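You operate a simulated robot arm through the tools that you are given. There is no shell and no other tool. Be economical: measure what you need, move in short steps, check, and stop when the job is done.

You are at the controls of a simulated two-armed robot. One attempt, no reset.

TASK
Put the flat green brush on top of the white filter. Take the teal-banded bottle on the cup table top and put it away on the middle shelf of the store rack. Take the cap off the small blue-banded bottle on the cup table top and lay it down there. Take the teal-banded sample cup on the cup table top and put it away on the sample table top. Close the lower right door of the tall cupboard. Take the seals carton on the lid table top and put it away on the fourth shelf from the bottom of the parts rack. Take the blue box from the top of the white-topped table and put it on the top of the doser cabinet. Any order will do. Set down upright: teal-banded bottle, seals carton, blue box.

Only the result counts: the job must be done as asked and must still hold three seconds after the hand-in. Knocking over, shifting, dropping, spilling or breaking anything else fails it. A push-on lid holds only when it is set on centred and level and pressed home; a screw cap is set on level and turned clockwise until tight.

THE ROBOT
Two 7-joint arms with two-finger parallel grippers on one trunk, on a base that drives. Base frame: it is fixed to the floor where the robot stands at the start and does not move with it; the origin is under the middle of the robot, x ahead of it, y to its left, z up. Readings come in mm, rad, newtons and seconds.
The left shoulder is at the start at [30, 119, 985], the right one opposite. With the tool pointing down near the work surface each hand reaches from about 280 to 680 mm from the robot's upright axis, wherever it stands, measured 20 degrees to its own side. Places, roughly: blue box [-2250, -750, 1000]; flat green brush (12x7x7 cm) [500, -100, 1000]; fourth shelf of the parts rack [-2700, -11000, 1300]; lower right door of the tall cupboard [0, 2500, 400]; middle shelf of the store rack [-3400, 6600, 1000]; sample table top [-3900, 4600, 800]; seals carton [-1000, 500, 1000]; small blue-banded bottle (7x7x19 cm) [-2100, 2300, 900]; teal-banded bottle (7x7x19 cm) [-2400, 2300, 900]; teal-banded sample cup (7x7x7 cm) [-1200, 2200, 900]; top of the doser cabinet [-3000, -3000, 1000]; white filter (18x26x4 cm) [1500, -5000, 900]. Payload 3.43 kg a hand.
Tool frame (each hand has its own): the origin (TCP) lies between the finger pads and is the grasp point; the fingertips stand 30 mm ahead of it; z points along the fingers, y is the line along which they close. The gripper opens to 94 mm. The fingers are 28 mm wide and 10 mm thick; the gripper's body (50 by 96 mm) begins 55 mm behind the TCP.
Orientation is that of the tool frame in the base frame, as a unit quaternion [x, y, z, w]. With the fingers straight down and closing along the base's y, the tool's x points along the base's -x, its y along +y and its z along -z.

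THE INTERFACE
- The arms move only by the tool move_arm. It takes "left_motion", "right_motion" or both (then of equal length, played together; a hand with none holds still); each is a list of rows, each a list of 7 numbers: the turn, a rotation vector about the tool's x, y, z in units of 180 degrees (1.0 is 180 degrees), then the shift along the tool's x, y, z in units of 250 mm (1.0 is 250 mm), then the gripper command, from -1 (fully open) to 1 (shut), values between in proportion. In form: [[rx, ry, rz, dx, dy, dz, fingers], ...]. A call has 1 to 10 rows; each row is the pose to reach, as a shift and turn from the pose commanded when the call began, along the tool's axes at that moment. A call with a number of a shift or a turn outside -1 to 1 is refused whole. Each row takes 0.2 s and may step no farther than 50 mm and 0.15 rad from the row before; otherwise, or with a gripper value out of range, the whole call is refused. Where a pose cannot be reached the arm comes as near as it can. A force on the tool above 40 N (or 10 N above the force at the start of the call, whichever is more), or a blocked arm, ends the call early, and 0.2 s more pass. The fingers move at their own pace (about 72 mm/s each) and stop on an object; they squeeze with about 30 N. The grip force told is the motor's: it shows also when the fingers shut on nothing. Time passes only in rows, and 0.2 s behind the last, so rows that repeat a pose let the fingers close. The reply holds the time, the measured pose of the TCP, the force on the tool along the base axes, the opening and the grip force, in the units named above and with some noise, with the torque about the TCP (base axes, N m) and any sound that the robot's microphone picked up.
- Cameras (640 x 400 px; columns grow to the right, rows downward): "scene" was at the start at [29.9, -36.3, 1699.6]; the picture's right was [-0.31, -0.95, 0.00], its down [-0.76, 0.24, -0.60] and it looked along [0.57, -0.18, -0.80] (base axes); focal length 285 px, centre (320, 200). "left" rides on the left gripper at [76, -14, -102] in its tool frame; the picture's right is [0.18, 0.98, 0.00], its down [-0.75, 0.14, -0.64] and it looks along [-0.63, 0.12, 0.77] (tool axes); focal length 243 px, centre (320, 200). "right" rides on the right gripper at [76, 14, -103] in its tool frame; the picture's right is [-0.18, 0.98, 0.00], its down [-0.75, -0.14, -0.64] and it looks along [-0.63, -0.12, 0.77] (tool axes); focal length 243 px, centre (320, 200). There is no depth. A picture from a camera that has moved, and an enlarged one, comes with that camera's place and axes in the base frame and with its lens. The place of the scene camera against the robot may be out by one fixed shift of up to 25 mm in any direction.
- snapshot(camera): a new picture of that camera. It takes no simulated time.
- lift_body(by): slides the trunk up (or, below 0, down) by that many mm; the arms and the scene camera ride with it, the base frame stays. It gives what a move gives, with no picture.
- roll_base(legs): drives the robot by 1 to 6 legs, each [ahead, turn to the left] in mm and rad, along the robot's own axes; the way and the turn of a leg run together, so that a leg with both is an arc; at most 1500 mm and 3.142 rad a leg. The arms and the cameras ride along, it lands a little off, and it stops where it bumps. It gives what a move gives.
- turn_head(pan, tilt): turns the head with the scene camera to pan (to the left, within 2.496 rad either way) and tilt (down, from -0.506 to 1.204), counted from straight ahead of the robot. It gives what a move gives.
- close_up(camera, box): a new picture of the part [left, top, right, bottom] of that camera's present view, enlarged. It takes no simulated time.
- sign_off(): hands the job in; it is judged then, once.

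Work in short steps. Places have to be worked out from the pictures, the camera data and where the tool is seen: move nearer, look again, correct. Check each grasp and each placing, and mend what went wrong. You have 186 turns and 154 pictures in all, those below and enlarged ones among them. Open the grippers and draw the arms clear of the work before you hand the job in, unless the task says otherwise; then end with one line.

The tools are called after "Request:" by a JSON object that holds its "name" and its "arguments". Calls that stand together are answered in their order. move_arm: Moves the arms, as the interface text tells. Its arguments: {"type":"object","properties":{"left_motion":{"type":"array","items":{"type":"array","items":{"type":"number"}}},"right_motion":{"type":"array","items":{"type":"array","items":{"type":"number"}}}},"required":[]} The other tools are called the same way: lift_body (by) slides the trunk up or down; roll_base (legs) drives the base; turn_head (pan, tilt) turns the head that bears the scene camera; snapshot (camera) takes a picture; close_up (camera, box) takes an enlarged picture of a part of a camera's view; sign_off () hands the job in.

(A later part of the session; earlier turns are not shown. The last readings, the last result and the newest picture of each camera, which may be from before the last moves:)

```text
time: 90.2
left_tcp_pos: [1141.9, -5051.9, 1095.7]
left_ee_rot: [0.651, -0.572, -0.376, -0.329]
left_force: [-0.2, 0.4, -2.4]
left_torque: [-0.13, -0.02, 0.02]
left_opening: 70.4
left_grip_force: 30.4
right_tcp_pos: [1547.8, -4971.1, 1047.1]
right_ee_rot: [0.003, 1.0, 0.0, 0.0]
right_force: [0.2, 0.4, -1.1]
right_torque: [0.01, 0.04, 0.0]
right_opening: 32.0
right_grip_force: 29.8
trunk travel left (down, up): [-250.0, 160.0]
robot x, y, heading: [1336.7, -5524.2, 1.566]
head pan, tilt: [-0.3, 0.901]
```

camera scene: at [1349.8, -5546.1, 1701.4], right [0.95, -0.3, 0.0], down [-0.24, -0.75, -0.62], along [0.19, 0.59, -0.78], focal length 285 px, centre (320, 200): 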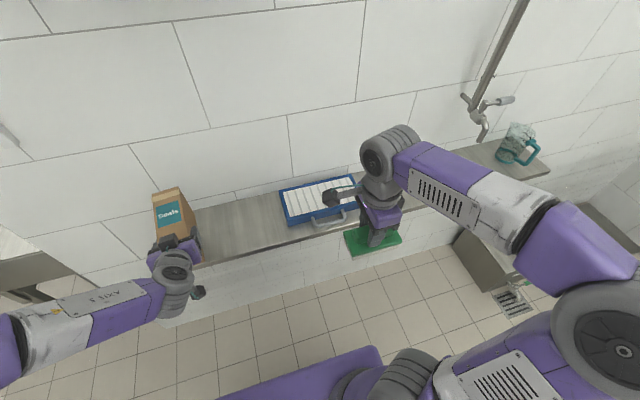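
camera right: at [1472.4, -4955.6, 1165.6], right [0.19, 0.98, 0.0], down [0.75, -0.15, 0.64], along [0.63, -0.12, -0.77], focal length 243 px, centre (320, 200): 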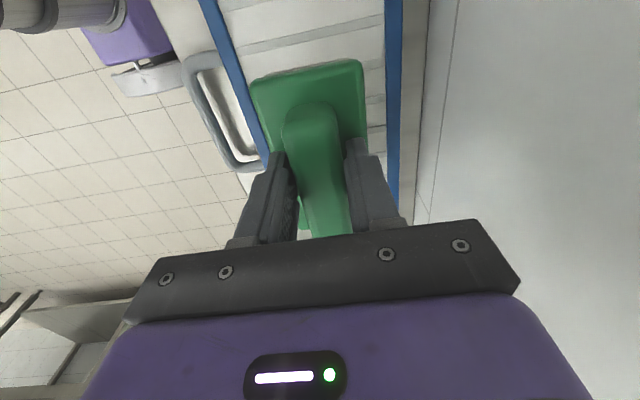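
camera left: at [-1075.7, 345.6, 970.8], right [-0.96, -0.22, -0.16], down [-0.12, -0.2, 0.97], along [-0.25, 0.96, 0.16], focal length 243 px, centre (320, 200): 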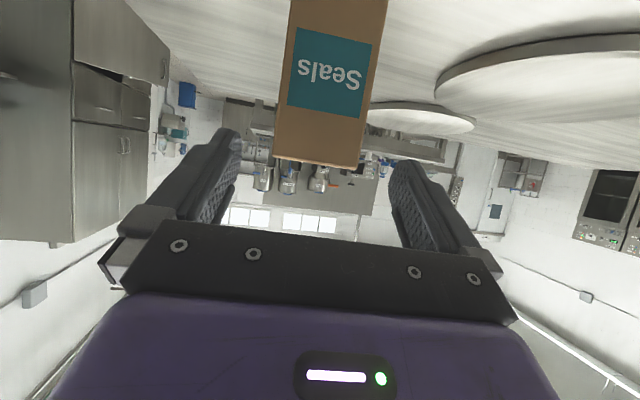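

No contact yet at 1047, so I'll keep going down in small steps.

Request:
{"name": "move_arm", "arguments": {"right_motion": [[0, 0, 0, 0, 0, 0.012, 1], [0, 0, 0, 0, 0, 0.024, 1], [0, 0, 0, 0, 0, 0.036, 1]]}}

Request:
{"name": "close_up", "arguments": {"camera": "scene", "box": [260, 140, 420, 240]}}

```text
time: 91.0
left_tcp_pos: [1141.7, -5051.2, 1094.8]
left_ee_rot: [0.65, -0.572, -0.375, -0.33]
left_force: [0.2, 0.2, -3.0]
left_torque: [-0.17, -0.04, 0.02]
left_opening: 70.4
left_grip_force: 30.0
right_tcp_pos: [1547.8, -4970.6, 1036.9]
right_ee_rot: [0.001, 1.0, 0.001, 0.0]
right_force: [-0.8, 0.5, -1.6]
right_torque: [-0.02, 0.04, -0.03]
right_opening: 32.0
right_grip_force: 30.1
trunk travel left (down, up): [-250.0, 160.0]
robot x, y, heading: [1337.3, -5524.6, 1.568]
head pan, tilt: [-0.3, 0.901]
```

```text
4.00 times, centred on (340, 190) of scene
camera zoom: at [1350.2, -5496.3, 1701.4], right [0.95, -0.3, 0.0], down [-0.24, -0.75, -0.62], along [0.19, 0.59, -0.78], focal length 1139 px, centre (240, 240)
```

zoom: 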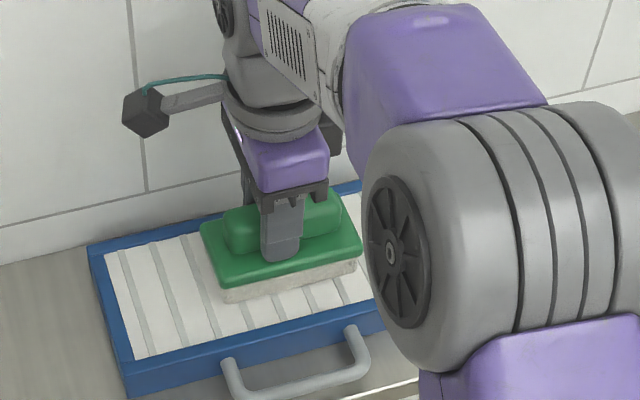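

It's still hanging free; continuing down.

Request:
{"name": "move_arm", "arguments": {"right_motion": [[0, 0, 0, 0, 0, 0.012, 1], [0, 0, 0, 0, 0, 0.024, 1], [0, 0, 0, 0, 0, 0.036, 1], [0, 0, 0, 0, 0, 0.048, 1]]}}

```text
time: 92.0
left_tcp_pos: [1142.8, -5054.5, 1097.1]
left_ee_rot: [0.651, -0.571, -0.376, -0.33]
left_force: [-1.1, 0.6, -3.3]
left_torque: [-0.18, 0.02, 0.02]
left_opening: 70.0
left_grip_force: 29.9
right_tcp_pos: [1547.1, -4971.2, 1030.6]
right_ee_rot: [0.003, 1.0, 0.006, 0.0]
right_force: [2.8, 2.1, 39.7]
right_torque: [-0.19, 0.11, -0.04]
right_opening: 32.0
right_grip_force: 30.1
trunk travel left (down, up): [-250.0, 160.0]
robot x, y, heading: [1340.7, -5526.1, 1.565]
head pan, tilt: [-0.3, 0.901]
```

There's contact at z≈1031. I'll ease the pressure, open, and look.

Request:
{"name": "move_arm", "arguments": {"right_motion": [[0, 0, 0, 0, 0, -0.012, 1], [0, 0, 0, 0, 0, -0.012, -0.2], [0, 0, 0, 0, 0, -0.012, -0.2], [0, 0, 0, 0, 0, -0.15, -0.2], [0, 0, 0, 0, 0, -0.32, -0.2], [0, 0, 0, 0, 0, -0.5, -0.2]]}}

Request:
{"name": "close_up", "arguments": {"camera": "scene", "box": [260, 140, 420, 240]}}

```text
time: 93.4
left_tcp_pos: [1142.1, -5052.1, 1096.0]
left_ee_rot: [0.651, -0.572, -0.375, -0.33]
left_force: [0.0, 0.1, -2.8]
left_torque: [-0.12, -0.04, 0.0]
left_opening: 70.1
left_grip_force: 29.8
right_tcp_pos: [1546.4, -4971.4, 1150.5]
right_ee_rot: [0.003, 1.0, -0.001, 0.0]
right_force: [0.1, 0.0, 0.5]
right_torque: [-0.06, -0.01, 0.0]
right_opening: 56.0
right_grip_force: 0.1
trunk travel left (down, up): [-250.0, 160.0]
robot x, y, heading: [1340.4, -5524.6, 1.567]
head pan, tilt: [-0.3, 0.901]
```

```text
4.00 times, centred on (340, 190) of scene
camera zoom: at [1350.0, -5497.0, 1701.4], right [0.95, -0.3, 0.0], down [-0.24, -0.75, -0.62], along [0.19, 0.59, -0.78], focal length 1139 px, centre (240, 240)
```

zoom: 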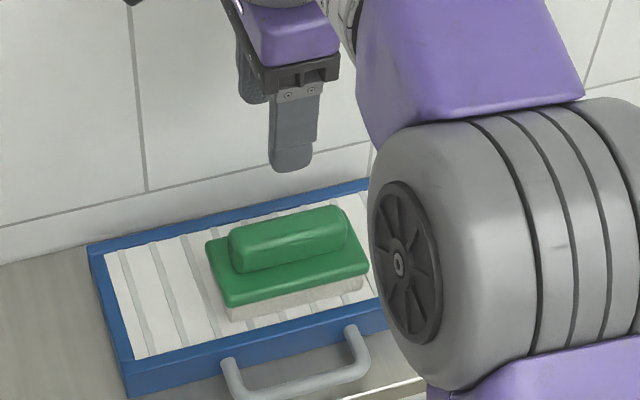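

The brush rests on the filter. I'll retract the right arm, back away, turn southwest and look toward the parts rack.

Request:
{"name": "move_arm", "arguments": {"right_motion": [[0, 0, 0, 0, -0.17, -0.05, -0.2], [0, 0, 0, 0, -0.34, -0.1, -0.2], [0, 0, 0, 0, -0.51, -0.15, 0.5], [0, 0, 0, 0, -0.68, -0.15, 1], [0, 0, 0, 0, -0.8, -0.15, 1]]}}

Request:
{"name": "roll_base", "arguments": {"legs": [[-400, 0], [0, 2.4]]}}

Request:
{"name": "turn_head", "arguments": {"pan": 0.0, "tilt": 0.3}}

Request:
{"name": "snapshot", "arguments": {"camera": "scene"}}

```text
time: 94.6
left_tcp_pos: [1143.3, -5051.6, 1096.7]
left_ee_rot: [0.651, -0.572, -0.376, -0.33]
left_force: [-0.4, 0.1, -3.2]
left_torque: [-0.16, -0.02, 0.02]
left_opening: 70.2
left_grip_force: 29.8
right_tcp_pos: [1544.8, -5172.2, 1187.7]
right_ee_rot: [0.002, 1.0, 0.001, 0.0]
right_force: [-0.1, 0.2, -0.2]
right_torque: [0.03, 0.01, 0.01]
right_opening: 0.1
right_grip_force: 29.6
trunk travel left (down, up): [-250.0, 160.0]
robot x, y, heading: [1337.9, -5527.6, 1.571]
head pan, tilt: [-0.3, 0.901]
```

```text
time: 102.8
left_tcp_pos: [1166.7, -6406.8, 1095.4]
left_ee_rot: [0.765, 0.406, -0.442, 0.234]
left_force: [0.4, 0.4, -2.6]
left_torque: [0.15, -0.1, 0.02]
left_opening: 70.3
left_grip_force: 29.7
right_tcp_pos: [945.7, -6050.4, 1188.0]
right_ee_rot: [0.934, -0.357, 0.0, 0.0]
right_force: [-0.5, 1.1, 0.1]
right_torque: [-0.01, -0.03, 0.0]
right_opening: 0.0
right_grip_force: 30.1
trunk travel left (down, up): [-250.0, 160.0]
robot x, y, heading: [1336.2, -5920.3, -2.302]
head pan, tilt: [-0.3, 0.901]
```

```text
time: 103.8
left_tcp_pos: [1168.1, -6407.2, 1095.1]
left_ee_rot: [0.765, 0.406, -0.441, 0.234]
left_force: [1.1, 0.8, -3.1]
left_torque: [0.13, -0.08, 0.0]
left_opening: 70.3
left_grip_force: 30.3
right_tcp_pos: [945.6, -6050.2, 1188.0]
right_ee_rot: [0.934, -0.358, 0.0, 0.0]
right_force: [0.0, 0.1, -0.8]
right_torque: [-0.05, 0.0, -0.01]
right_opening: 0.0
right_grip_force: 29.8
trunk travel left (down, up): [-250.0, 160.0]
robot x, y, heading: [1333.2, -5920.0, -2.305]
head pan, tilt: [0.0, 0.3]
```

```text
120 pictures are left
camera scene: at [1282.1, -5984.2, 1753.6], right [-0.74, 0.67, 0.0], down [0.2, 0.22, -0.95], along [-0.64, -0.71, -0.3], focal length 285 px, centre (320, 200)
```

scene: 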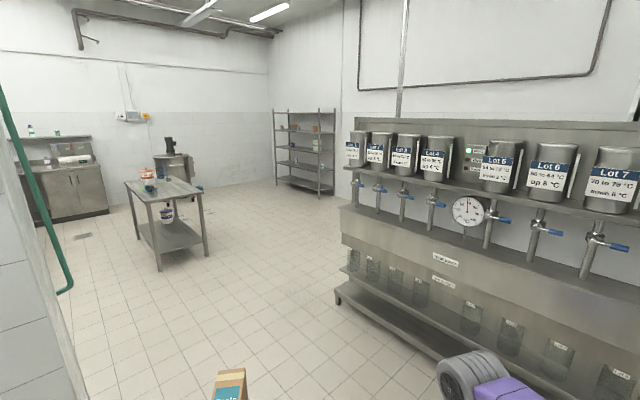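

The parts rack has its front at x≈-2690 and spans y -12000..-10400. I'll drive between the urn stand and the table toward it.

Request:
{"name": "roll_base", "arguments": {"legs": [[0, 0.224], [1500, 0], [1228, 0], [0, -0.103], [1500, 0], [1450, 0]]}}

Request:
{"name": "turn_head", "arguments": {"pan": -0.6, "tilt": 0.4}}

Request:
{"name": "snapshot", "arguments": {"camera": "scene"}}

```text
time: 132.3
left_tcp_pos: [-1778.2, -11250.2, 1096.5]
left_ee_rot: [0.738, 0.454, -0.425, 0.261]
left_force: [0.6, 0.4, -3.7]
left_torque: [0.18, -0.08, -0.01]
left_opening: 70.3
left_grip_force: 30.4
right_tcp_pos: [-2045.4, -10924.1, 1187.0]
right_ee_rot: [0.955, -0.297, 0.0, 0.0]
right_force: [-0.7, 0.2, -0.4]
right_torque: [0.0, -0.01, 0.03]
right_opening: 0.0
right_grip_force: 29.6
trunk travel left (down, up): [-250.0, 160.0]
robot x, y, heading: [-1669.6, -10747.0, -2.173]
head pan, tilt: [0.0, 0.3]
```

```text
time: 133.3
left_tcp_pos: [-1778.4, -11250.6, 1095.7]
left_ee_rot: [0.738, 0.454, -0.425, 0.262]
left_force: [0.0, 0.2, -2.6]
left_torque: [0.17, -0.09, 0.03]
left_opening: 70.3
left_grip_force: 30.2
right_tcp_pos: [-2043.2, -10923.9, 1189.7]
right_ee_rot: [0.955, -0.297, -0.001, 0.001]
right_force: [-0.2, 0.0, 0.0]
right_torque: [-0.03, -0.01, 0.01]
right_opening: 0.0
right_grip_force: 30.4
trunk travel left (down, up): [-250.0, 160.0]
robot x, y, heading: [-1672.9, -10744.7, -2.177]
head pan, tilt: [-0.6, 0.4]
```

```text
119 pictures are left
camera scene: at [-1753.5, -10770.9, 1744.4], right [-0.36, 0.93, 0.0], down [0.36, 0.14, -0.92], along [-0.86, -0.33, -0.39], focal length 285 px, centre (320, 200)
```

scene: 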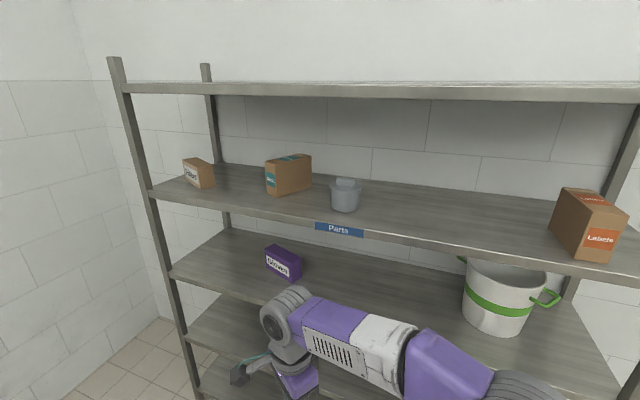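

The "Parts" shelf is the fourth from the bottom, with free space between the little pot and the Labels carton at about y -10700. I'll position in front of it with some standoff and raise the trunk.

Request:
{"name": "roll_base", "arguments": {"legs": [[0, -1.834], [321, 0], [0, 0.869]]}}

Request:
{"name": "lift_body", "arguments": {"by": 155}}

```text
time: 142.1
left_tcp_pos: [-2354.5, -10705.6, 1094.4]
left_ee_rot: [0.864, 0.063, -0.498, 0.036]
left_force: [-0.3, -0.6, -3.4]
left_torque: [0.05, -0.14, -0.01]
left_opening: 70.0
left_grip_force: 30.2
right_tcp_pos: [-2239.8, -10299.7, 1187.9]
right_ee_rot: [0.71, -0.705, 0.0, 0.001]
right_force: [-0.5, 0.1, 0.7]
right_torque: [-0.02, 0.03, 0.0]
right_opening: 0.2
right_grip_force: 29.8
trunk travel left (down, up): [-250.0, 160.0]
robot x, y, heading: [-1880.3, -10498.1, -3.134]
head pan, tilt: [-0.6, 0.4]
```

```text
time: 143.9
left_tcp_pos: [-2354.6, -10704.8, 1249.7]
left_ee_rot: [0.864, 0.063, -0.498, 0.037]
left_force: [0.4, 0.3, -3.1]
left_torque: [0.03, -0.13, -0.01]
left_opening: 69.9
left_grip_force: 29.9
right_tcp_pos: [-2240.3, -10301.0, 1343.0]
right_ee_rot: [0.71, -0.704, -0.001, 0.0]
right_force: [0.0, 0.8, -0.4]
right_torque: [-0.02, -0.03, 0.02]
right_opening: 0.3
right_grip_force: 29.4
trunk travel left (down, up): [-405.0, 5.0]
robot x, y, heading: [-1881.9, -10502.8, -3.132]
head pan, tilt: [-0.6, 0.4]
```

Now I'll raise the carton above shelf level and straighten its yaw, then look.

Request:
{"name": "move_arm", "arguments": {"left_motion": [[0.0075, 0, 0.0043, -0.125, 0, -0.072, 1], [0.015, 0, 0.0086, -0.25, 0, -0.144, 1], [0.0225, 0, 0.013, -0.374, 0, -0.216, 1], [0.03, 0, 0.0173, -0.5, 0, -0.288, 1], [0.0375, 0, 0.0216, -0.624, 0, -0.36, 1]]}}

Request:
{"name": "turn_head", "arguments": {"pan": 0.25, "tilt": 0.5}}

Request:
{"name": "snapshot", "arguments": {"camera": "scene"}}

Request:
{"name": "snapshot", "arguments": {"camera": "left"}}

```text
time: 145.1
left_tcp_pos: [-2355.1, -10706.0, 1430.9]
left_ee_rot: [0.866, 0.004, -0.501, 0.002]
left_force: [0.1, 0.5, -3.0]
left_torque: [0.0, -0.03, -0.03]
left_opening: 70.5
left_grip_force: 30.4
right_tcp_pos: [-2240.2, -10301.1, 1343.9]
right_ee_rot: [0.711, -0.704, 0.0, 0.0]
right_force: [0.5, -0.4, 0.3]
right_torque: [0.0, 0.0, 0.01]
right_opening: 0.1
right_grip_force: 30.3
trunk travel left (down, up): [-405.0, 5.0]
robot x, y, heading: [-1881.6, -10503.5, -3.133]
head pan, tilt: [-0.6, 0.4]
```

```text
time: 146.2
left_tcp_pos: [-2355.4, -10705.3, 1429.3]
left_ee_rot: [0.866, 0.003, -0.499, 0.002]
left_force: [0.4, -0.3, -3.2]
left_torque: [0.0, 0.02, -0.01]
left_opening: 70.1
left_grip_force: 30.0
right_tcp_pos: [-2239.7, -10300.1, 1342.6]
right_ee_rot: [0.71, -0.704, 0.001, 0.0]
right_force: [-0.1, -0.5, -0.3]
right_torque: [0.04, -0.02, 0.0]
right_opening: 0.0
right_grip_force: 29.7
trunk travel left (down, up): [-405.0, 5.0]
robot x, y, heading: [-1884.1, -10500.1, -3.133]
head pan, tilt: [0.25, 0.499]
```

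```text
118 pictures are left
camera scene: at [-1951.8, -10539.1, 1890.3], right [-0.25, 0.97, 0.0], down [0.46, 0.12, -0.88], along [-0.85, -0.22, -0.48], focal length 285 px, centre (320, 200)
```

scene: 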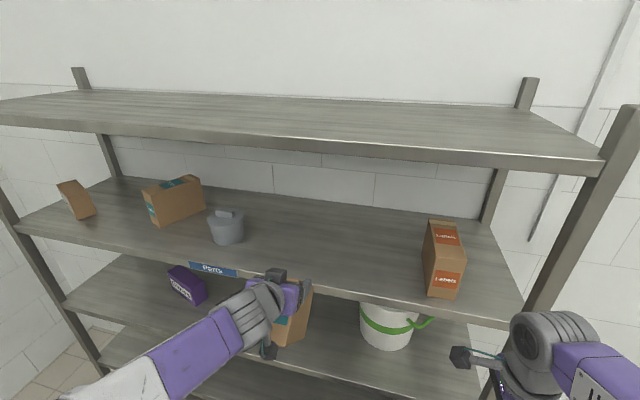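

```text
117 pictures are left
camera left: at [-2228.5, -10690.6, 1415.3], right [0.1, -0.98, -0.16], down [0.18, -0.14, 0.97], along [-0.98, -0.13, 0.16], focal length 243 px, centre (320, 200)
```

left: 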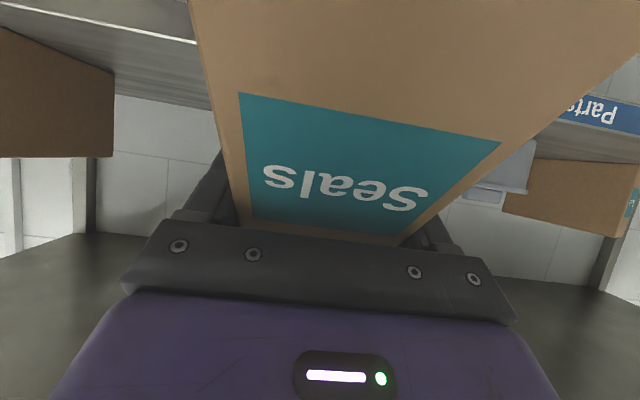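

The shelf edge comes out at about x -2505, z≈1320. The carton bottom is at about 1349, so it clears. I'll drive 130 mm ahead and extend the arm 105 mm with a slight raise.

Request:
{"name": "roll_base", "arguments": {"legs": [[130, 0]]}}

Request:
{"name": "move_arm", "arguments": {"left_motion": [[0, 0, 0, -0.05, 0, -0.03, 1], [0, 0, 0, -0.12, 0, 0.09, 1], [0, 0, 0, -0.19, 0, 0.21, 1], [0, 0, 0, -0.262, 0, 0.334, 1]]}}

Request:
{"name": "snapshot", "arguments": {"camera": "scene"}}

Request:
{"name": "snapshot", "arguments": {"camera": "left"}}

```text
time: 147.5
left_tcp_pos: [-2458.1, -10707.2, 1428.1]
left_ee_rot: [0.868, 0.004, -0.496, 0.003]
left_force: [3.1, -0.5, -3.1]
left_torque: [-0.01, -0.05, -0.1]
left_opening: 69.9
left_grip_force: 29.5
right_tcp_pos: [-2346.0, -10300.4, 1343.2]
right_ee_rot: [0.71, -0.704, 0.0, -0.001]
right_force: [0.4, 0.2, -0.1]
right_torque: [0.01, -0.04, -0.04]
right_opening: 0.0
right_grip_force: 30.4
trunk travel left (down, up): [-405.0, 5.0]
robot x, y, heading: [-1987.1, -10502.1, -3.132]
head pan, tilt: [0.25, 0.499]
stopped in leg 1: the force on the tool passed its limit at 85 N (the readings are from after the stop); the commanded pose is now the measured one
```

```text
time: 148.0
left_tcp_pos: [-2461.2, -10705.6, 1439.7]
left_ee_rot: [0.872, 0.006, -0.49, 0.007]
left_force: [33.6, -0.3, 7.3]
left_torque: [0.36, -3.14, -1.0]
left_opening: 70.2
left_grip_force: 29.6
right_tcp_pos: [-2344.4, -10302.6, 1342.2]
right_ee_rot: [0.711, -0.703, 0.0, 0.0]
right_force: [-1.5, -0.5, -1.6]
right_torque: [0.02, -0.06, 0.0]
right_opening: 0.0
right_grip_force: 30.5
trunk travel left (down, up): [-405.0, 5.0]
robot x, y, heading: [-1986.8, -10504.2, -3.131]
head pan, tilt: [0.25, 0.499]
stopped in row 2 (left hand): the force on the tool passed its limit at 54 N (the readings are from after the stop); the commanded pose is now the measured one
```

```text
116 pictures are left
camera scene: at [-2054.1, -10540.1, 1890.5], right [-0.26, 0.97, 0.0], down [0.46, 0.12, -0.88], along [-0.85, -0.23, -0.48], focal length 285 px, centre (320, 200)
```

scene: 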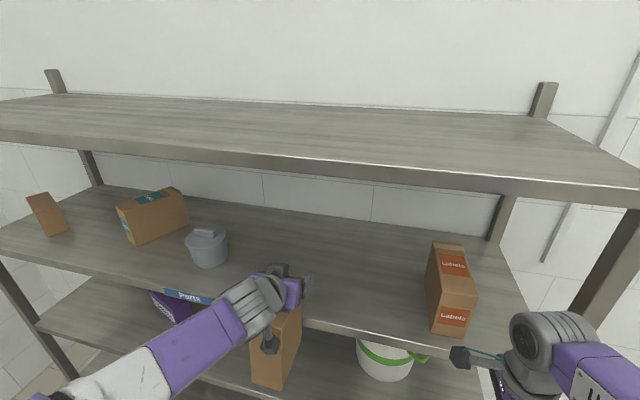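

```text
115 pictures are left
camera left: at [-2334.8, -10689.9, 1427.6], right [0.11, -0.98, -0.15], down [0.16, -0.13, 0.98], along [-0.98, -0.13, 0.14], focal length 243 px, centre (320, 200)
```

left: 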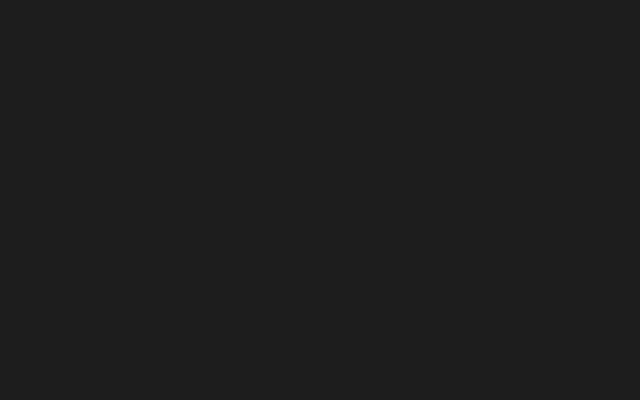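

The carton hit something, so its lower front probably met the shelf lip. I'll zoom in to see its attitude.

Request:
{"name": "close_up", "arguments": {"camera": "scene", "box": [200, 240, 360, 400]}}

```text
2.50 times, centred on (280, 320) of scene
camera zoom: at [-2054.1, -10540.1, 1890.5], right [-0.26, 0.97, 0.0], down [0.46, 0.12, -0.88], along [-0.85, -0.23, -0.48], focal length 712 px, centre (420, -100)
```

zoom: 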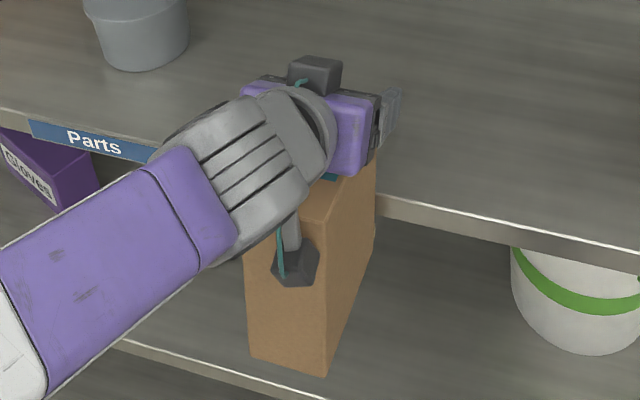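

The carton has pivoted down about 60° in the fingers and rests against the hand. I'll back off, then pitch the hand up to near horizontal so the far end can land on the shelf first and the carton levels as it's lowered.

Request:
{"name": "roll_base", "arguments": {"legs": [[-150, 0]]}}

Request:
{"name": "move_arm", "arguments": {"left_motion": [[0, -0.035, 0, -0.03, 0, -0.02, 1], [0, -0.07, 0, -0.06, 0, -0.04, 1], [0, -0.105, 0, -0.09, 0, -0.06, 1], [0, -0.14, 0, -0.12, 0, -0.08, 1], [0, -0.175, 0, -0.15, 0, -0.08, 1]]}}

Request:
{"name": "close_up", "arguments": {"camera": "scene", "box": [160, 200, 400, 400]}}

Request:
{"name": "snapshot", "arguments": {"camera": "left"}}

```text
time: 149.3
left_tcp_pos: [-2317.9, -10704.9, 1439.6]
left_ee_rot: [0.871, 0.005, -0.492, 0.006]
left_force: [-0.7, 0.2, -2.8]
left_torque: [-0.01, 0.2, 0.04]
left_opening: 69.9
left_grip_force: 29.7
right_tcp_pos: [-2198.7, -10299.8, 1342.2]
right_ee_rot: [0.71, -0.704, 0.0, 0.0]
right_force: [0.3, 0.0, -0.4]
right_torque: [-0.02, -0.02, 0.01]
right_opening: 0.1
right_grip_force: 30.1
trunk travel left (down, up): [-405.0, 5.0]
robot x, y, heading: [-1841.0, -10500.5, -3.129]
head pan, tilt: [0.25, 0.499]
```

```text
time: 150.6
left_tcp_pos: [-2317.3, -10705.5, 1482.4]
left_ee_rot: [-0.705, -0.004, 0.71, -0.006]
left_force: [0.4, 0.1, -2.7]
left_torque: [-0.02, 0.04, -0.02]
left_opening: 69.9
left_grip_force: 29.7
right_tcp_pos: [-2196.1, -10300.0, 1342.3]
right_ee_rot: [0.71, -0.704, 0.0, -0.002]
right_force: [0.3, -0.4, 0.1]
right_torque: [0.02, -0.03, 0.01]
right_opening: 0.2
right_grip_force: 29.8
trunk travel left (down, up): [-405.0, 5.0]
robot x, y, heading: [-1838.1, -10503.4, -3.129]
head pan, tilt: [0.25, 0.499]
```

```text
2.00 times, centred on (280, 300) of scene
camera zoom: at [-1908.1, -10539.3, 1890.2], right [-0.25, 0.97, 0.0], down [0.46, 0.12, -0.88], along [-0.85, -0.22, -0.48], focal length 570 px, centre (400, 0)
```

zoom: 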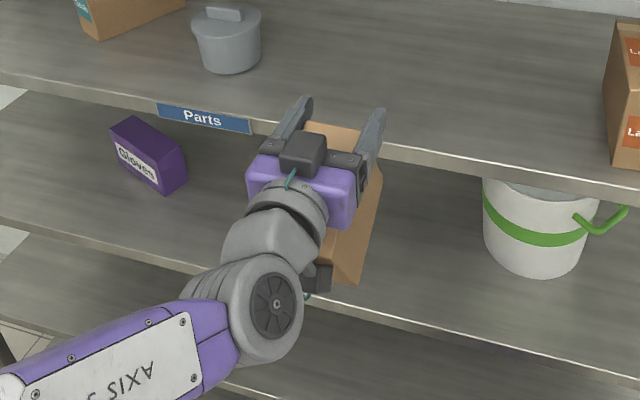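

```text
112 pictures are left
camera left: at [-2216.8, -10689.6, 1405.3], right [0.01, -0.98, -0.18], down [0.65, -0.13, 0.75], along [-0.76, -0.13, 0.64], focal length 243 px, centre (320, 200)
```

left: 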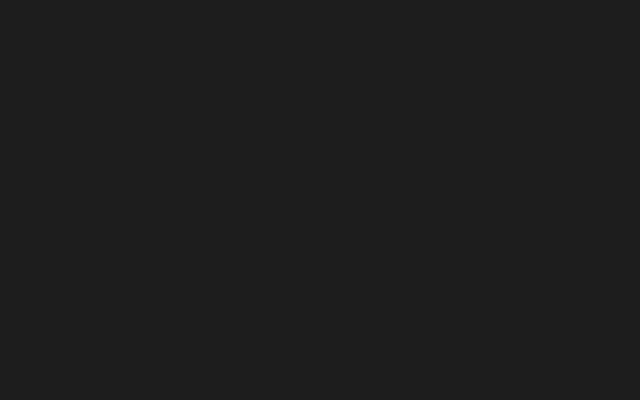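

The droop angle isn't clear from here, so I'll zoom closer on the carton and fingers.

Request:
{"name": "close_up", "arguments": {"camera": "scene", "box": [270, 240, 366, 350]}}

```text
3.64 times, centred on (318, 295) of scene
camera zoom: at [-1908.1, -10539.3, 1890.2], right [-0.25, 0.97, 0.0], down [0.46, 0.12, -0.88], along [-0.85, -0.22, -0.48], focal length 1036 px, centre (327, -146)
```

zoom: 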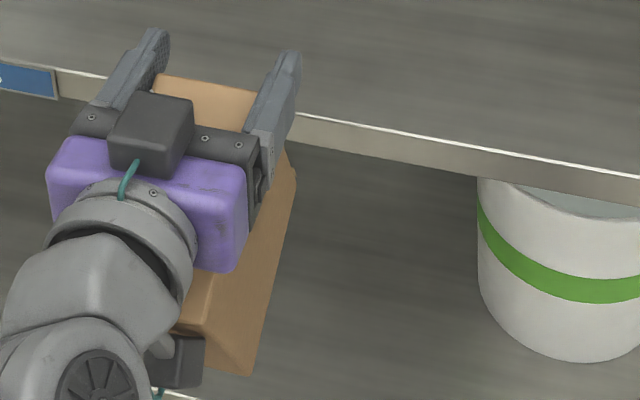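

I need a side view, so I'll roll the right hand to point its camera across at the carton.

Request:
{"name": "move_arm", "arguments": {"right_motion": [[0, 0.046, 0, 0, 0.04, 0, 1], [0, 0.092, 0, 0, 0.08, 0, 1], [0, 0.138, 0, 0, 0.12, 0, 1], [0, 0.184, 0, 0, 0.16, 0, 1], [0, 0.23, 0, 0, 0.2, 0, 1], [0, 0.276, 0, 0, 0.24, 0, 1], [0, 0.322, 0, 0, 0.28, 0, 1], [0, 0.368, 0, 0, 0.32, 0, 1], [0, 0.414, 0, 0, 0.36, 0, 1], [0, 0.46, 0, 0, 0.36, 0, 1]]}}

Request:
{"name": "snapshot", "arguments": {"camera": "right"}}

```text
time: 152.8
left_tcp_pos: [-2318.8, -10704.1, 1482.7]
left_ee_rot: [-0.704, -0.003, 0.71, -0.007]
left_force: [-0.1, 0.2, -3.4]
left_torque: [0.02, 0.07, -0.02]
left_opening: 70.0
left_grip_force: 30.3
right_tcp_pos: [-2286.3, -10300.1, 1342.6]
right_ee_rot: [0.531, -0.528, 0.47, 0.467]
right_force: [1.5, 0.6, 0.7]
right_torque: [0.01, -0.03, 0.02]
right_opening: 0.0
right_grip_force: 30.3
trunk travel left (down, up): [-405.0, 5.0]
robot x, y, heading: [-1841.1, -10499.5, -3.133]
head pan, tilt: [0.25, 0.499]
```

```text
110 pictures are left
camera right: at [-2300.9, -10207.6, 1431.1], right [-0.98, 0.01, -0.18], down [0.14, 0.73, -0.67], along [0.12, -0.68, -0.72], focal length 243 px, centre (320, 200)
```

right: 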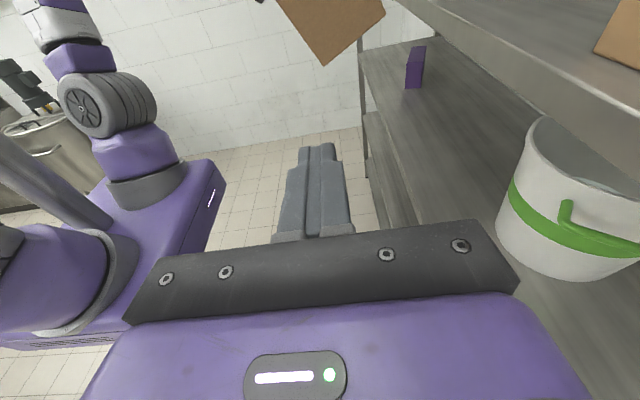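

The carton's lower corner is visible at the top of the view. I'll tilt the right hand up about 22° more.

Request:
{"name": "move_arm", "arguments": {"right_motion": [[0, 0.046, 0, 0, 0, 0, 1], [0, 0.092, 0, 0, 0, 0, 1], [0, 0.138, 0, 0, 0, 0, 1]]}}

Request:
{"name": "snapshot", "arguments": {"camera": "right"}}

```text
time: 153.6
left_tcp_pos: [-2318.6, -10705.6, 1482.6]
left_ee_rot: [-0.705, -0.002, 0.709, -0.005]
left_force: [0.1, 0.3, -2.0]
left_torque: [0.04, 0.05, 0.0]
left_opening: 70.1
left_grip_force: 30.2
right_tcp_pos: [-2286.1, -10300.8, 1342.6]
right_ee_rot: [0.418, -0.415, 0.574, 0.569]
right_force: [0.9, -0.1, 0.2]
right_torque: [-0.02, -0.01, 0.01]
right_opening: 0.1
right_grip_force: 30.1
trunk travel left (down, up): [-405.0, 5.0]
robot x, y, heading: [-1840.1, -10503.7, -3.13]
head pan, tilt: [0.25, 0.499]
```

```text
109 pictures are left
camera right: at [-2301.4, -10179.2, 1384.1], right [-0.98, -0.06, -0.18], down [0.14, 0.38, -0.91], along [0.13, -0.92, -0.37], focal length 243 px, centre (320, 200)
```

right: 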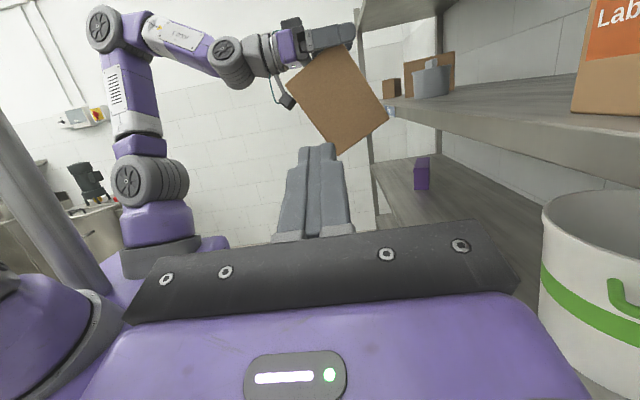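

The side view shows the carton drooped about 63° with the hand level. I'll pitch the left hand up another 25° and check from the side.

Request:
{"name": "move_arm", "arguments": {"left_motion": [[0, -0.035, 0, 0, 0, 0, 1], [0, -0.07, 0, 0, 0, 0, 1], [0, -0.105, 0, 0, 0, 0, 1], [0, -0.14, 0, 0, 0, 0, 1]]}}

Request:
{"name": "close_up", "arguments": {"camera": "right", "box": [240, 0, 480, 200]}}

```text
time: 154.8
left_tcp_pos: [-2254.4, -10681.3, 1590.6]
left_ee_rot: [-0.488, 0.102, 0.861, -0.102]
left_force: [-1.0, 0.5, -2.9]
left_torque: [0.1, -0.09, 0.04]
left_opening: 70.2
left_grip_force: 29.8
left hand out of reach, approached as far as the arm can: row 1, 2, 3, 4
right_tcp_pos: [-2289.1, -10298.4, 1342.0]
right_ee_rot: [0.416, -0.417, 0.574, 0.569]
right_force: [-0.2, 0.4, 0.9]
right_torque: [-0.01, 0.03, 0.04]
right_opening: 0.0
right_grip_force: 29.9
trunk travel left (down, up): [-405.0, 5.0]
robot x, y, heading: [-1837.2, -10503.2, -3.129]
head pan, tilt: [0.25, 0.499]
stopped in row 4 (left hand): the arm was blocked; the commanded pose is now the measured one
```

```text
2.00 times, centred on (360, 100) of right
camera zoom: at [-2304.3, -10176.8, 1382.5], right [-0.98, -0.06, -0.18], down [0.14, 0.38, -0.91], along [0.13, -0.92, -0.37], focal length 485 px, centre (240, 400)
```

zoom: 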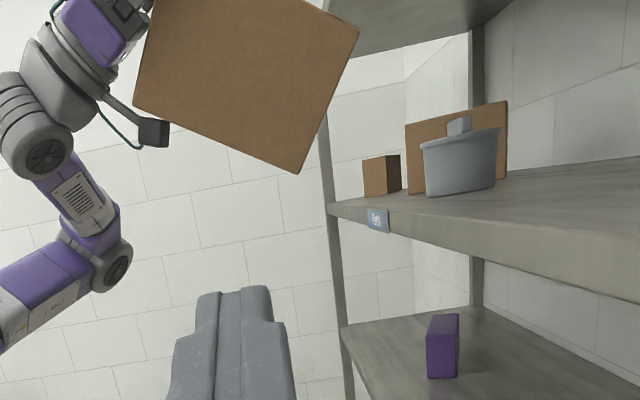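

The carton moves rigidly with the hand and is now only about 30° drooped. I'll correct the roll and move to a cleaner pose at pitch +20°, z≈1500.

Request:
{"name": "move_arm", "arguments": {"left_motion": [[-0.004, 0.015, -0.0227, 0.124, -0.008, 0.027, 1], [-0.008, 0.03, -0.0454, 0.247, -0.016, 0.054, 1], [-0.012, 0.045, -0.068, 0.37, -0.025, 0.081, 1], [-0.016, 0.06, -0.0908, 0.494, -0.033, 0.108, 1]]}}

Request:
{"name": "close_up", "arguments": {"camera": "right", "box": [240, 0, 480, 200]}}

```text
time: 155.8
left_tcp_pos: [-2326.5, -10722.5, 1519.7]
left_ee_rot: [-0.577, 0.003, 0.817, 0.004]
left_force: [-0.1, 0.9, -3.1]
left_torque: [0.04, -0.06, -0.03]
left_opening: 69.9
left_grip_force: 29.5
left hand out of reach, approached as far as the arm can: row 1, 2, 3, 4
right_tcp_pos: [-2286.5, -10299.8, 1343.4]
right_ee_rot: [0.419, -0.417, 0.573, 0.568]
right_force: [0.4, -0.4, 0.3]
right_torque: [-0.03, 0.0, -0.03]
right_opening: 0.0
right_grip_force: 30.5
trunk travel left (down, up): [-405.0, 5.0]
robot x, y, heading: [-1836.6, -10496.4, -3.135]
head pan, tilt: [0.25, 0.499]
```

```text
2.00 times, centred on (360, 100) of right
camera zoom: at [-2301.7, -10179.8, 1384.2], right [-0.98, -0.06, -0.18], down [0.14, 0.39, -0.91], along [0.13, -0.92, -0.37], focal length 485 px, centre (240, 400)
```

zoom: 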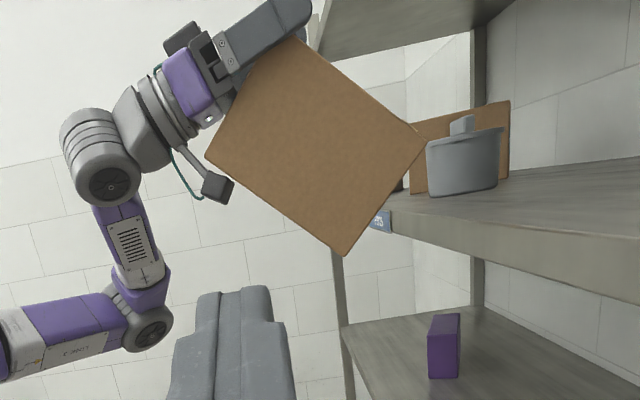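

The pose is good, with about 44° droop and clearance to the shelf. Before driving in I'll pull the right hand back so it stays clear of the shelf.

Request:
{"name": "move_arm", "arguments": {"right_motion": [[0, 0, 0, 0, -0.12, 0, 1], [0, 0, 0, 0, -0.24, 0, 1], [0, 0, 0, 0, -0.36, 0, 1], [0, 0, 0, 0, -0.48, 0, 1]]}}

Request:
{"name": "roll_base", "arguments": {"legs": [[190, 0]]}}

Request:
{"name": "snapshot", "arguments": {"camera": "right"}}

```text
time: 156.8
left_tcp_pos: [-2323.4, -10723.8, 1520.1]
left_ee_rot: [-0.577, 0.003, 0.817, 0.003]
left_force: [0.4, -0.3, -2.4]
left_torque: [0.03, -0.08, -0.01]
left_opening: 69.8
left_grip_force: 29.7
right_tcp_pos: [-2164.2, -10300.6, 1342.1]
right_ee_rot: [0.42, -0.416, 0.573, 0.568]
right_force: [0.3, -0.2, -0.8]
right_torque: [0.0, 0.0, 0.01]
right_opening: 0.0
right_grip_force: 30.4
trunk travel left (down, up): [-405.0, 5.0]
robot x, y, heading: [-1835.4, -10504.0, -3.135]
head pan, tilt: [0.25, 0.499]
```

```text
time: 157.9
left_tcp_pos: [-2401.3, -10723.8, 1523.2]
left_ee_rot: [-0.572, 0.001, 0.82, 0.001]
left_force: [2.3, -1.3, 0.2]
left_torque: [-0.22, -0.19, 0.05]
left_opening: 69.7
left_grip_force: 30.1
right_tcp_pos: [-2245.4, -10299.8, 1341.9]
right_ee_rot: [0.42, -0.415, 0.574, 0.567]
right_force: [-0.5, 1.3, -0.4]
right_torque: [0.01, 0.01, 0.01]
right_opening: 0.2
right_grip_force: 30.1
trunk travel left (down, up): [-405.0, 5.0]
robot x, y, heading: [-1917.2, -10504.6, -3.134]
head pan, tilt: [0.25, 0.499]
stopped in leg 1: the force on the tool passed its limit at 71 N (the readings are from after the stop); the commanded pose is now the measured one
```

```text
106 pictures are left
camera right: at [-2259.8, -10179.0, 1384.1], right [-0.98, -0.06, -0.18], down [0.14, 0.38, -0.91], along [0.13, -0.92, -0.37], focal length 243 px, centre (320, 200)
```

right: 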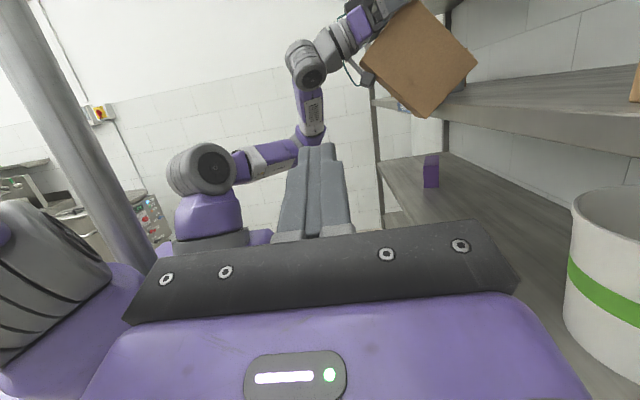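

The carton's lower corner is at z≈1318, lower than assumed because it slid in the grip, so it met the lip. I'll back off 60 mm and raise 50 mm.

Request:
{"name": "roll_base", "arguments": {"legs": [[-60, 0]]}}

Request:
{"name": "move_arm", "arguments": {"left_motion": [[0, 0, 0, -0.1, 0, 0.034, 1], [0, 0, 0, -0.2, 0, 0.068, 1]]}}

Request:
{"name": "snapshot", "arguments": {"camera": "right"}}

```text
time: 158.8
left_tcp_pos: [-2342.3, -10723.1, 1522.7]
left_ee_rot: [-0.573, 0.003, 0.82, 0.003]
left_force: [0.2, -0.3, -2.3]
left_torque: [-0.01, -0.08, 0.02]
left_opening: 70.1
left_grip_force: 30.1
right_tcp_pos: [-2185.5, -10300.4, 1341.1]
right_ee_rot: [0.419, -0.416, 0.573, 0.569]
right_force: [0.0, -0.4, 0.4]
right_torque: [-0.02, 0.03, -0.04]
right_opening: 0.0
right_grip_force: 30.3
trunk travel left (down, up): [-405.0, 5.0]
robot x, y, heading: [-1858.4, -10502.5, -3.135]
head pan, tilt: [0.25, 0.499]
```

```text
time: 159.4
left_tcp_pos: [-2339.6, -10722.2, 1576.5]
left_ee_rot: [-0.572, 0.003, 0.82, 0.004]
left_force: [0.6, -0.2, -2.7]
left_torque: [0.02, -0.07, -0.03]
left_opening: 70.0
left_grip_force: 30.0
right_tcp_pos: [-2184.5, -10298.9, 1343.6]
right_ee_rot: [0.419, -0.416, 0.572, 0.569]
right_force: [0.2, 0.8, -0.1]
right_torque: [0.01, -0.01, -0.03]
right_opening: 0.2
right_grip_force: 30.5
trunk travel left (down, up): [-405.0, 5.0]
robot x, y, heading: [-1859.0, -10502.1, -3.134]
head pan, tilt: [0.25, 0.499]
```

```text
105 pictures are left
camera right: at [-2198.6, -10178.5, 1384.7], right [-0.98, -0.06, -0.17], down [0.14, 0.38, -0.91], along [0.13, -0.92, -0.37], focal length 243 px, centre (320, 200)
```

right: 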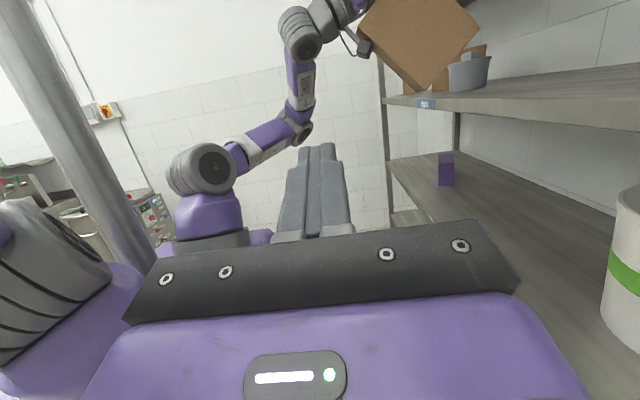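

The corner now clears the shelf by about 45 mm. I'll retract the right hand slightly, drive in 235 mm and then extend the arm.

Request:
{"name": "move_arm", "arguments": {"right_motion": [[0, 0, 0, 0, -0.12, 0, 1], [0, 0, 0, 0, -0.24, 0, 1]]}}

Request:
{"name": "roll_base", "arguments": {"legs": [[235, 0]]}}

Request:
{"name": "snapshot", "arguments": {"camera": "right"}}

Request:
{"name": "snapshot", "arguments": {"camera": "scene"}}

```text
time: 160.0
left_tcp_pos: [-2341.5, -10722.8, 1575.3]
left_ee_rot: [-0.573, 0.002, 0.82, 0.003]
left_force: [0.3, 0.0, -3.2]
left_torque: [0.01, -0.07, 0.0]
left_opening: 69.7
left_grip_force: 30.2
right_tcp_pos: [-2125.1, -10297.8, 1342.1]
right_ee_rot: [0.419, -0.416, 0.572, 0.569]
right_force: [-0.5, 0.2, 0.0]
right_torque: [0.03, 0.04, -0.04]
right_opening: 0.0
right_grip_force: 30.2
trunk travel left (down, up): [-405.0, 5.0]
robot x, y, heading: [-1857.0, -10502.5, -3.138]
head pan, tilt: [0.25, 0.499]
```

```text
time: 161.8
left_tcp_pos: [-2576.7, -10725.0, 1575.6]
left_ee_rot: [-0.573, 0.002, 0.819, 0.003]
left_force: [0.1, 0.1, -2.7]
left_torque: [-0.01, -0.05, 0.02]
left_opening: 70.0
left_grip_force: 30.1
right_tcp_pos: [-2360.1, -10301.1, 1341.2]
right_ee_rot: [0.419, -0.416, 0.573, 0.568]
right_force: [0.3, 0.8, 0.4]
right_torque: [-0.01, -0.04, -0.02]
right_opening: 0.1
right_grip_force: 30.1
trunk travel left (down, up): [-405.0, 5.0]
robot x, y, heading: [-2091.4, -10502.6, -3.13]
head pan, tilt: [0.25, 0.499]
```

```text
104 pictures are left
camera right: at [-2375.3, -10180.5, 1383.9], right [-0.98, -0.06, -0.18], down [0.14, 0.39, -0.91], along [0.13, -0.92, -0.37], focal length 243 px, centre (320, 200)
```

right: 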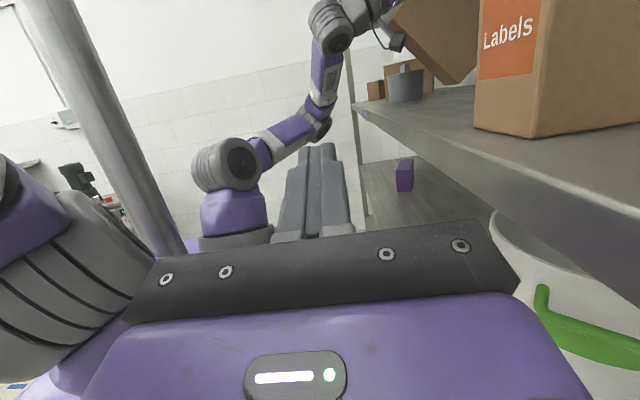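

```text
103 pictures are left
camera scene: at [-2162.2, -10541.3, 1890.3], right [-0.25, 0.97, 0.0], down [0.46, 0.12, -0.88], along [-0.85, -0.22, -0.48], focal length 285 px, centre (320, 200)
```

scene: 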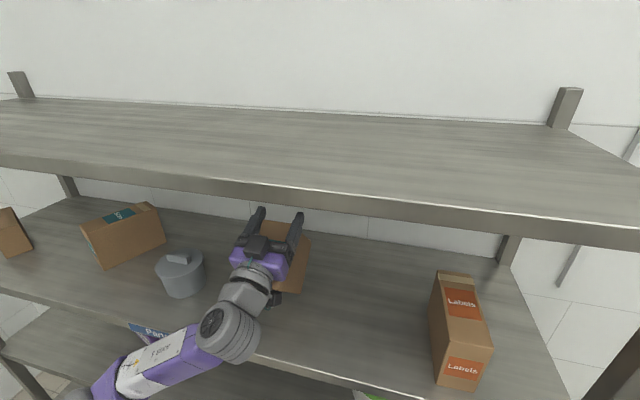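

The carton is above the shelf, clear of everything. I'll extend the arm 110 mm more at the same height.

Request:
{"name": "move_arm", "arguments": {"left_motion": [[0, 0, 0, 0.05, 0, 0.138, 1], [0, 0, 0, 0.1, 0, 0.276, 1], [0, 0, 0, 0.15, 0, 0.414, 1]]}}

Request:
{"name": "close_up", "arguments": {"camera": "scene", "box": [180, 170, 380, 330]}}

Request:
{"name": "close_up", "arguments": {"camera": "right", "box": [320, 0, 560, 150]}}

```text
time: 162.6
left_tcp_pos: [-2687.7, -10724.1, 1577.8]
left_ee_rot: [-0.576, 0.005, 0.817, 0.005]
left_force: [-0.1, -0.5, -4.3]
left_torque: [-0.01, 0.0, 0.0]
left_opening: 70.0
left_grip_force: 30.2
right_tcp_pos: [-2361.8, -10303.0, 1341.9]
right_ee_rot: [0.419, -0.418, 0.572, 0.568]
right_force: [0.2, 0.0, 0.4]
right_torque: [0.01, -0.01, 0.0]
right_opening: 0.2
right_grip_force: 29.7
trunk travel left (down, up): [-405.0, 5.0]
robot x, y, heading: [-2093.7, -10510.0, -3.137]
head pan, tilt: [0.25, 0.499]
```

```text
2.50 times, centred on (280, 250) of scene
camera zoom: at [-2164.1, -10540.9, 1890.2], right [-0.25, 0.97, 0.0], down [0.46, 0.12, -0.88], along [-0.85, -0.22, -0.48], focal length 712 px, centre (420, 75)
```

zoom: 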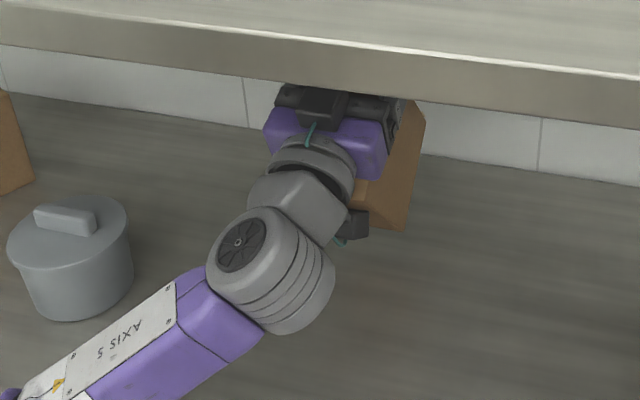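

```text
2.67 times, centred on (440, 75) of right
camera zoom: at [-2376.8, -10180.2, 1383.5], right [-0.98, -0.06, -0.18], down [0.14, 0.39, -0.91], along [0.13, -0.92, -0.37], focal length 647 px, centre (0, 533)
```

zoom: 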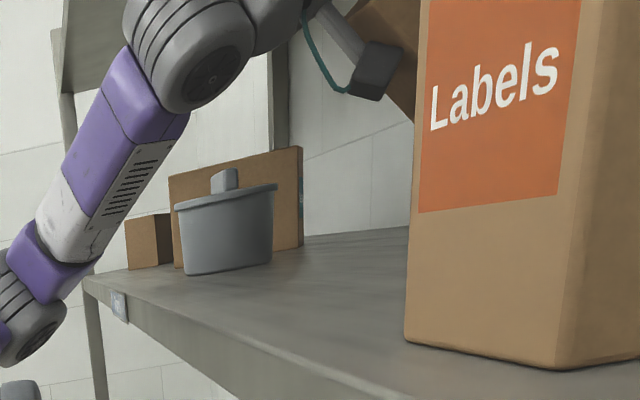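

Now I'll lower gently toward shelf contact.

Request:
{"name": "move_arm", "arguments": {"left_motion": [[0, 0, 0, 0.056, 0, -0.02, 1], [0, 0, 0, 0.094, 0, -0.034, 1], [0, 0, 0, 0.12, 0, -0.044, 1], [0, 0, 0, 0.143, 0, -0.052, 1]]}}

```text
time: 163.6
left_tcp_pos: [-2677.8, -10738.8, 1552.9]
left_ee_rot: [-0.579, 0.009, 0.815, 0.008]
left_force: [0.0, 0.3, -3.1]
left_torque: [0.0, -0.05, -0.02]
left_opening: 70.1
left_grip_force: 29.4
left hand out of reach, approached as far as the arm can: row 1, 2, 3, 4
right_tcp_pos: [-2360.4, -10302.7, 1342.7]
right_ee_rot: [0.419, -0.417, 0.573, 0.568]
right_force: [0.7, 0.0, -0.1]
right_torque: [-0.02, 0.01, -0.02]
right_opening: 0.1
right_grip_force: 29.9
trunk travel left (down, up): [-405.0, 5.0]
robot x, y, heading: [-2094.3, -10503.2, -3.132]
head pan, tilt: [0.25, 0.499]
```

The arm is at its limit in this pose, so I'll lower the trunk instead.

Request:
{"name": "lift_body", "arguments": {"by": -22}}

Request:
{"name": "close_up", "arguments": {"camera": "scene", "box": [180, 170, 380, 330]}}

```text
time: 164.4
left_tcp_pos: [-2674.0, -10737.4, 1541.7]
left_ee_rot: [-0.57, 0.01, 0.822, 0.01]
left_force: [1.3, -0.1, 12.8]
left_torque: [0.4, 0.17, -0.1]
left_opening: 70.1
left_grip_force: 29.7
right_tcp_pos: [-2361.1, -10302.3, 1319.9]
right_ee_rot: [0.419, -0.416, 0.574, 0.567]
right_force: [-0.5, -0.8, 0.0]
right_torque: [0.0, 0.01, 0.03]
right_opening: 0.0
right_grip_force: 30.1
trunk travel left (down, up): [-383.0, 27.0]
robot x, y, heading: [-2091.6, -10501.7, -3.137]
head pan, tilt: [0.25, 0.499]
stopped: the force on the tool passed its limit at 41 N (the readings are from after the stop); the commanded pose is now the measured one
```

```text
2.50 times, centred on (280, 250) of scene
camera zoom: at [-2163.5, -10541.1, 1868.3], right [-0.26, 0.97, 0.0], down [0.46, 0.12, -0.88], along [-0.85, -0.22, -0.48], focal length 712 px, centre (420, 75)
```

zoom: 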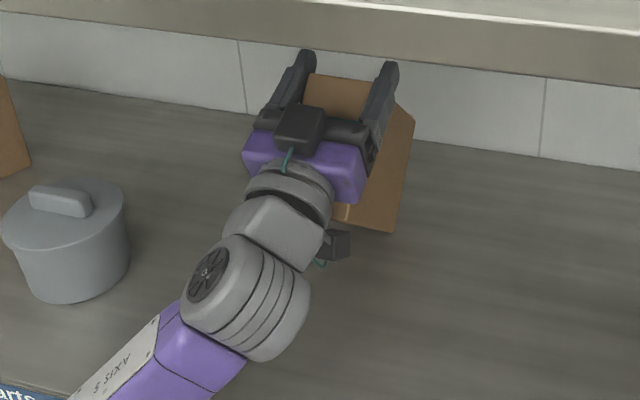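

The far edge is on the shelf. I'll draw the hand back and down along an arc so the carton tips onto its base.

Request:
{"name": "move_arm", "arguments": {"left_motion": [[0, 0.01, 0, -0.01, 0, -0.08, 1], [0, 0.02, 0, -0.02, 0, -0.16, 1], [0, 0.03, 0, -0.03, 0, -0.236, 1], [0, 0.045, 0, -0.02, 0, -0.31, 1], [0, 0.06, 0, -0.01, 0, -0.38, 1], [0, 0.075, 0, 0, 0, -0.45, 1]]}}

Request:
{"name": "close_up", "arguments": {"camera": "scene", "box": [180, 170, 380, 330]}}

Request:
{"name": "close_up", "arguments": {"camera": "right", "box": [320, 0, 560, 150]}}

```text
time: 165.8
left_tcp_pos: [-2566.5, -10742.1, 1499.3]
left_ee_rot: [-0.665, 0.008, 0.747, 0.006]
left_force: [0.8, 0.3, 3.9]
left_torque: [0.12, 0.41, 0.04]
left_opening: 70.0
left_grip_force: 29.8
right_tcp_pos: [-2359.7, -10301.9, 1320.8]
right_ee_rot: [0.418, -0.416, 0.573, 0.569]
right_force: [0.2, -0.7, -0.5]
right_torque: [-0.02, 0.0, 0.0]
right_opening: 0.0
right_grip_force: 30.1
trunk travel left (down, up): [-383.0, 27.0]
robot x, y, heading: [-2094.6, -10506.6, -3.136]
head pan, tilt: [0.25, 0.499]
```

```text
2.50 times, centred on (280, 250) of scene
camera zoom: at [-2160.8, -10540.9, 1868.5], right [-0.25, 0.97, 0.0], down [0.46, 0.12, -0.88], along [-0.85, -0.22, -0.48], focal length 712 px, centre (420, 75)
```

zoom: 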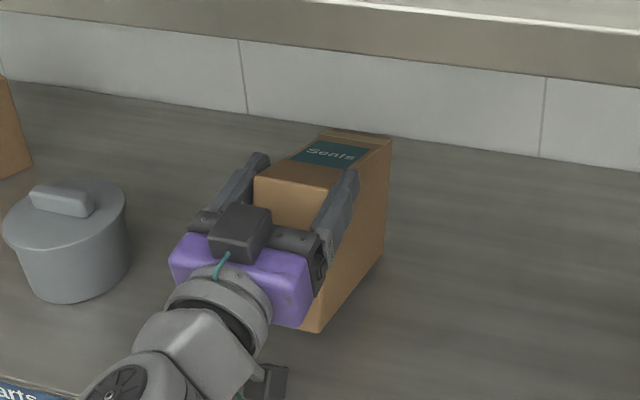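

```text
2.67 times, centred on (440, 75) of right
camera zoom: at [-2374.3, -10180.3, 1362.2], right [-0.98, -0.06, -0.18], down [0.14, 0.38, -0.91], along [0.13, -0.92, -0.37], focal length 647 px, centre (0, 533)
```

zoom: 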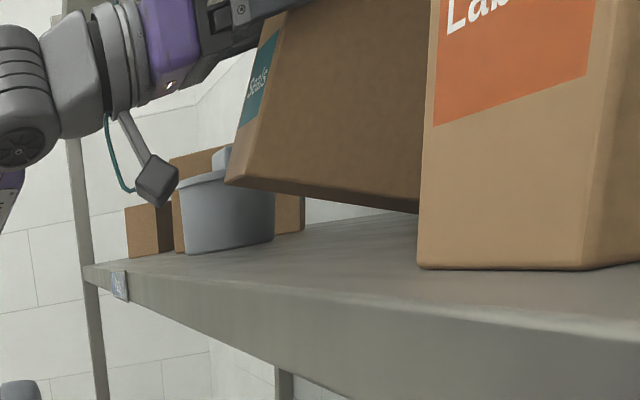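

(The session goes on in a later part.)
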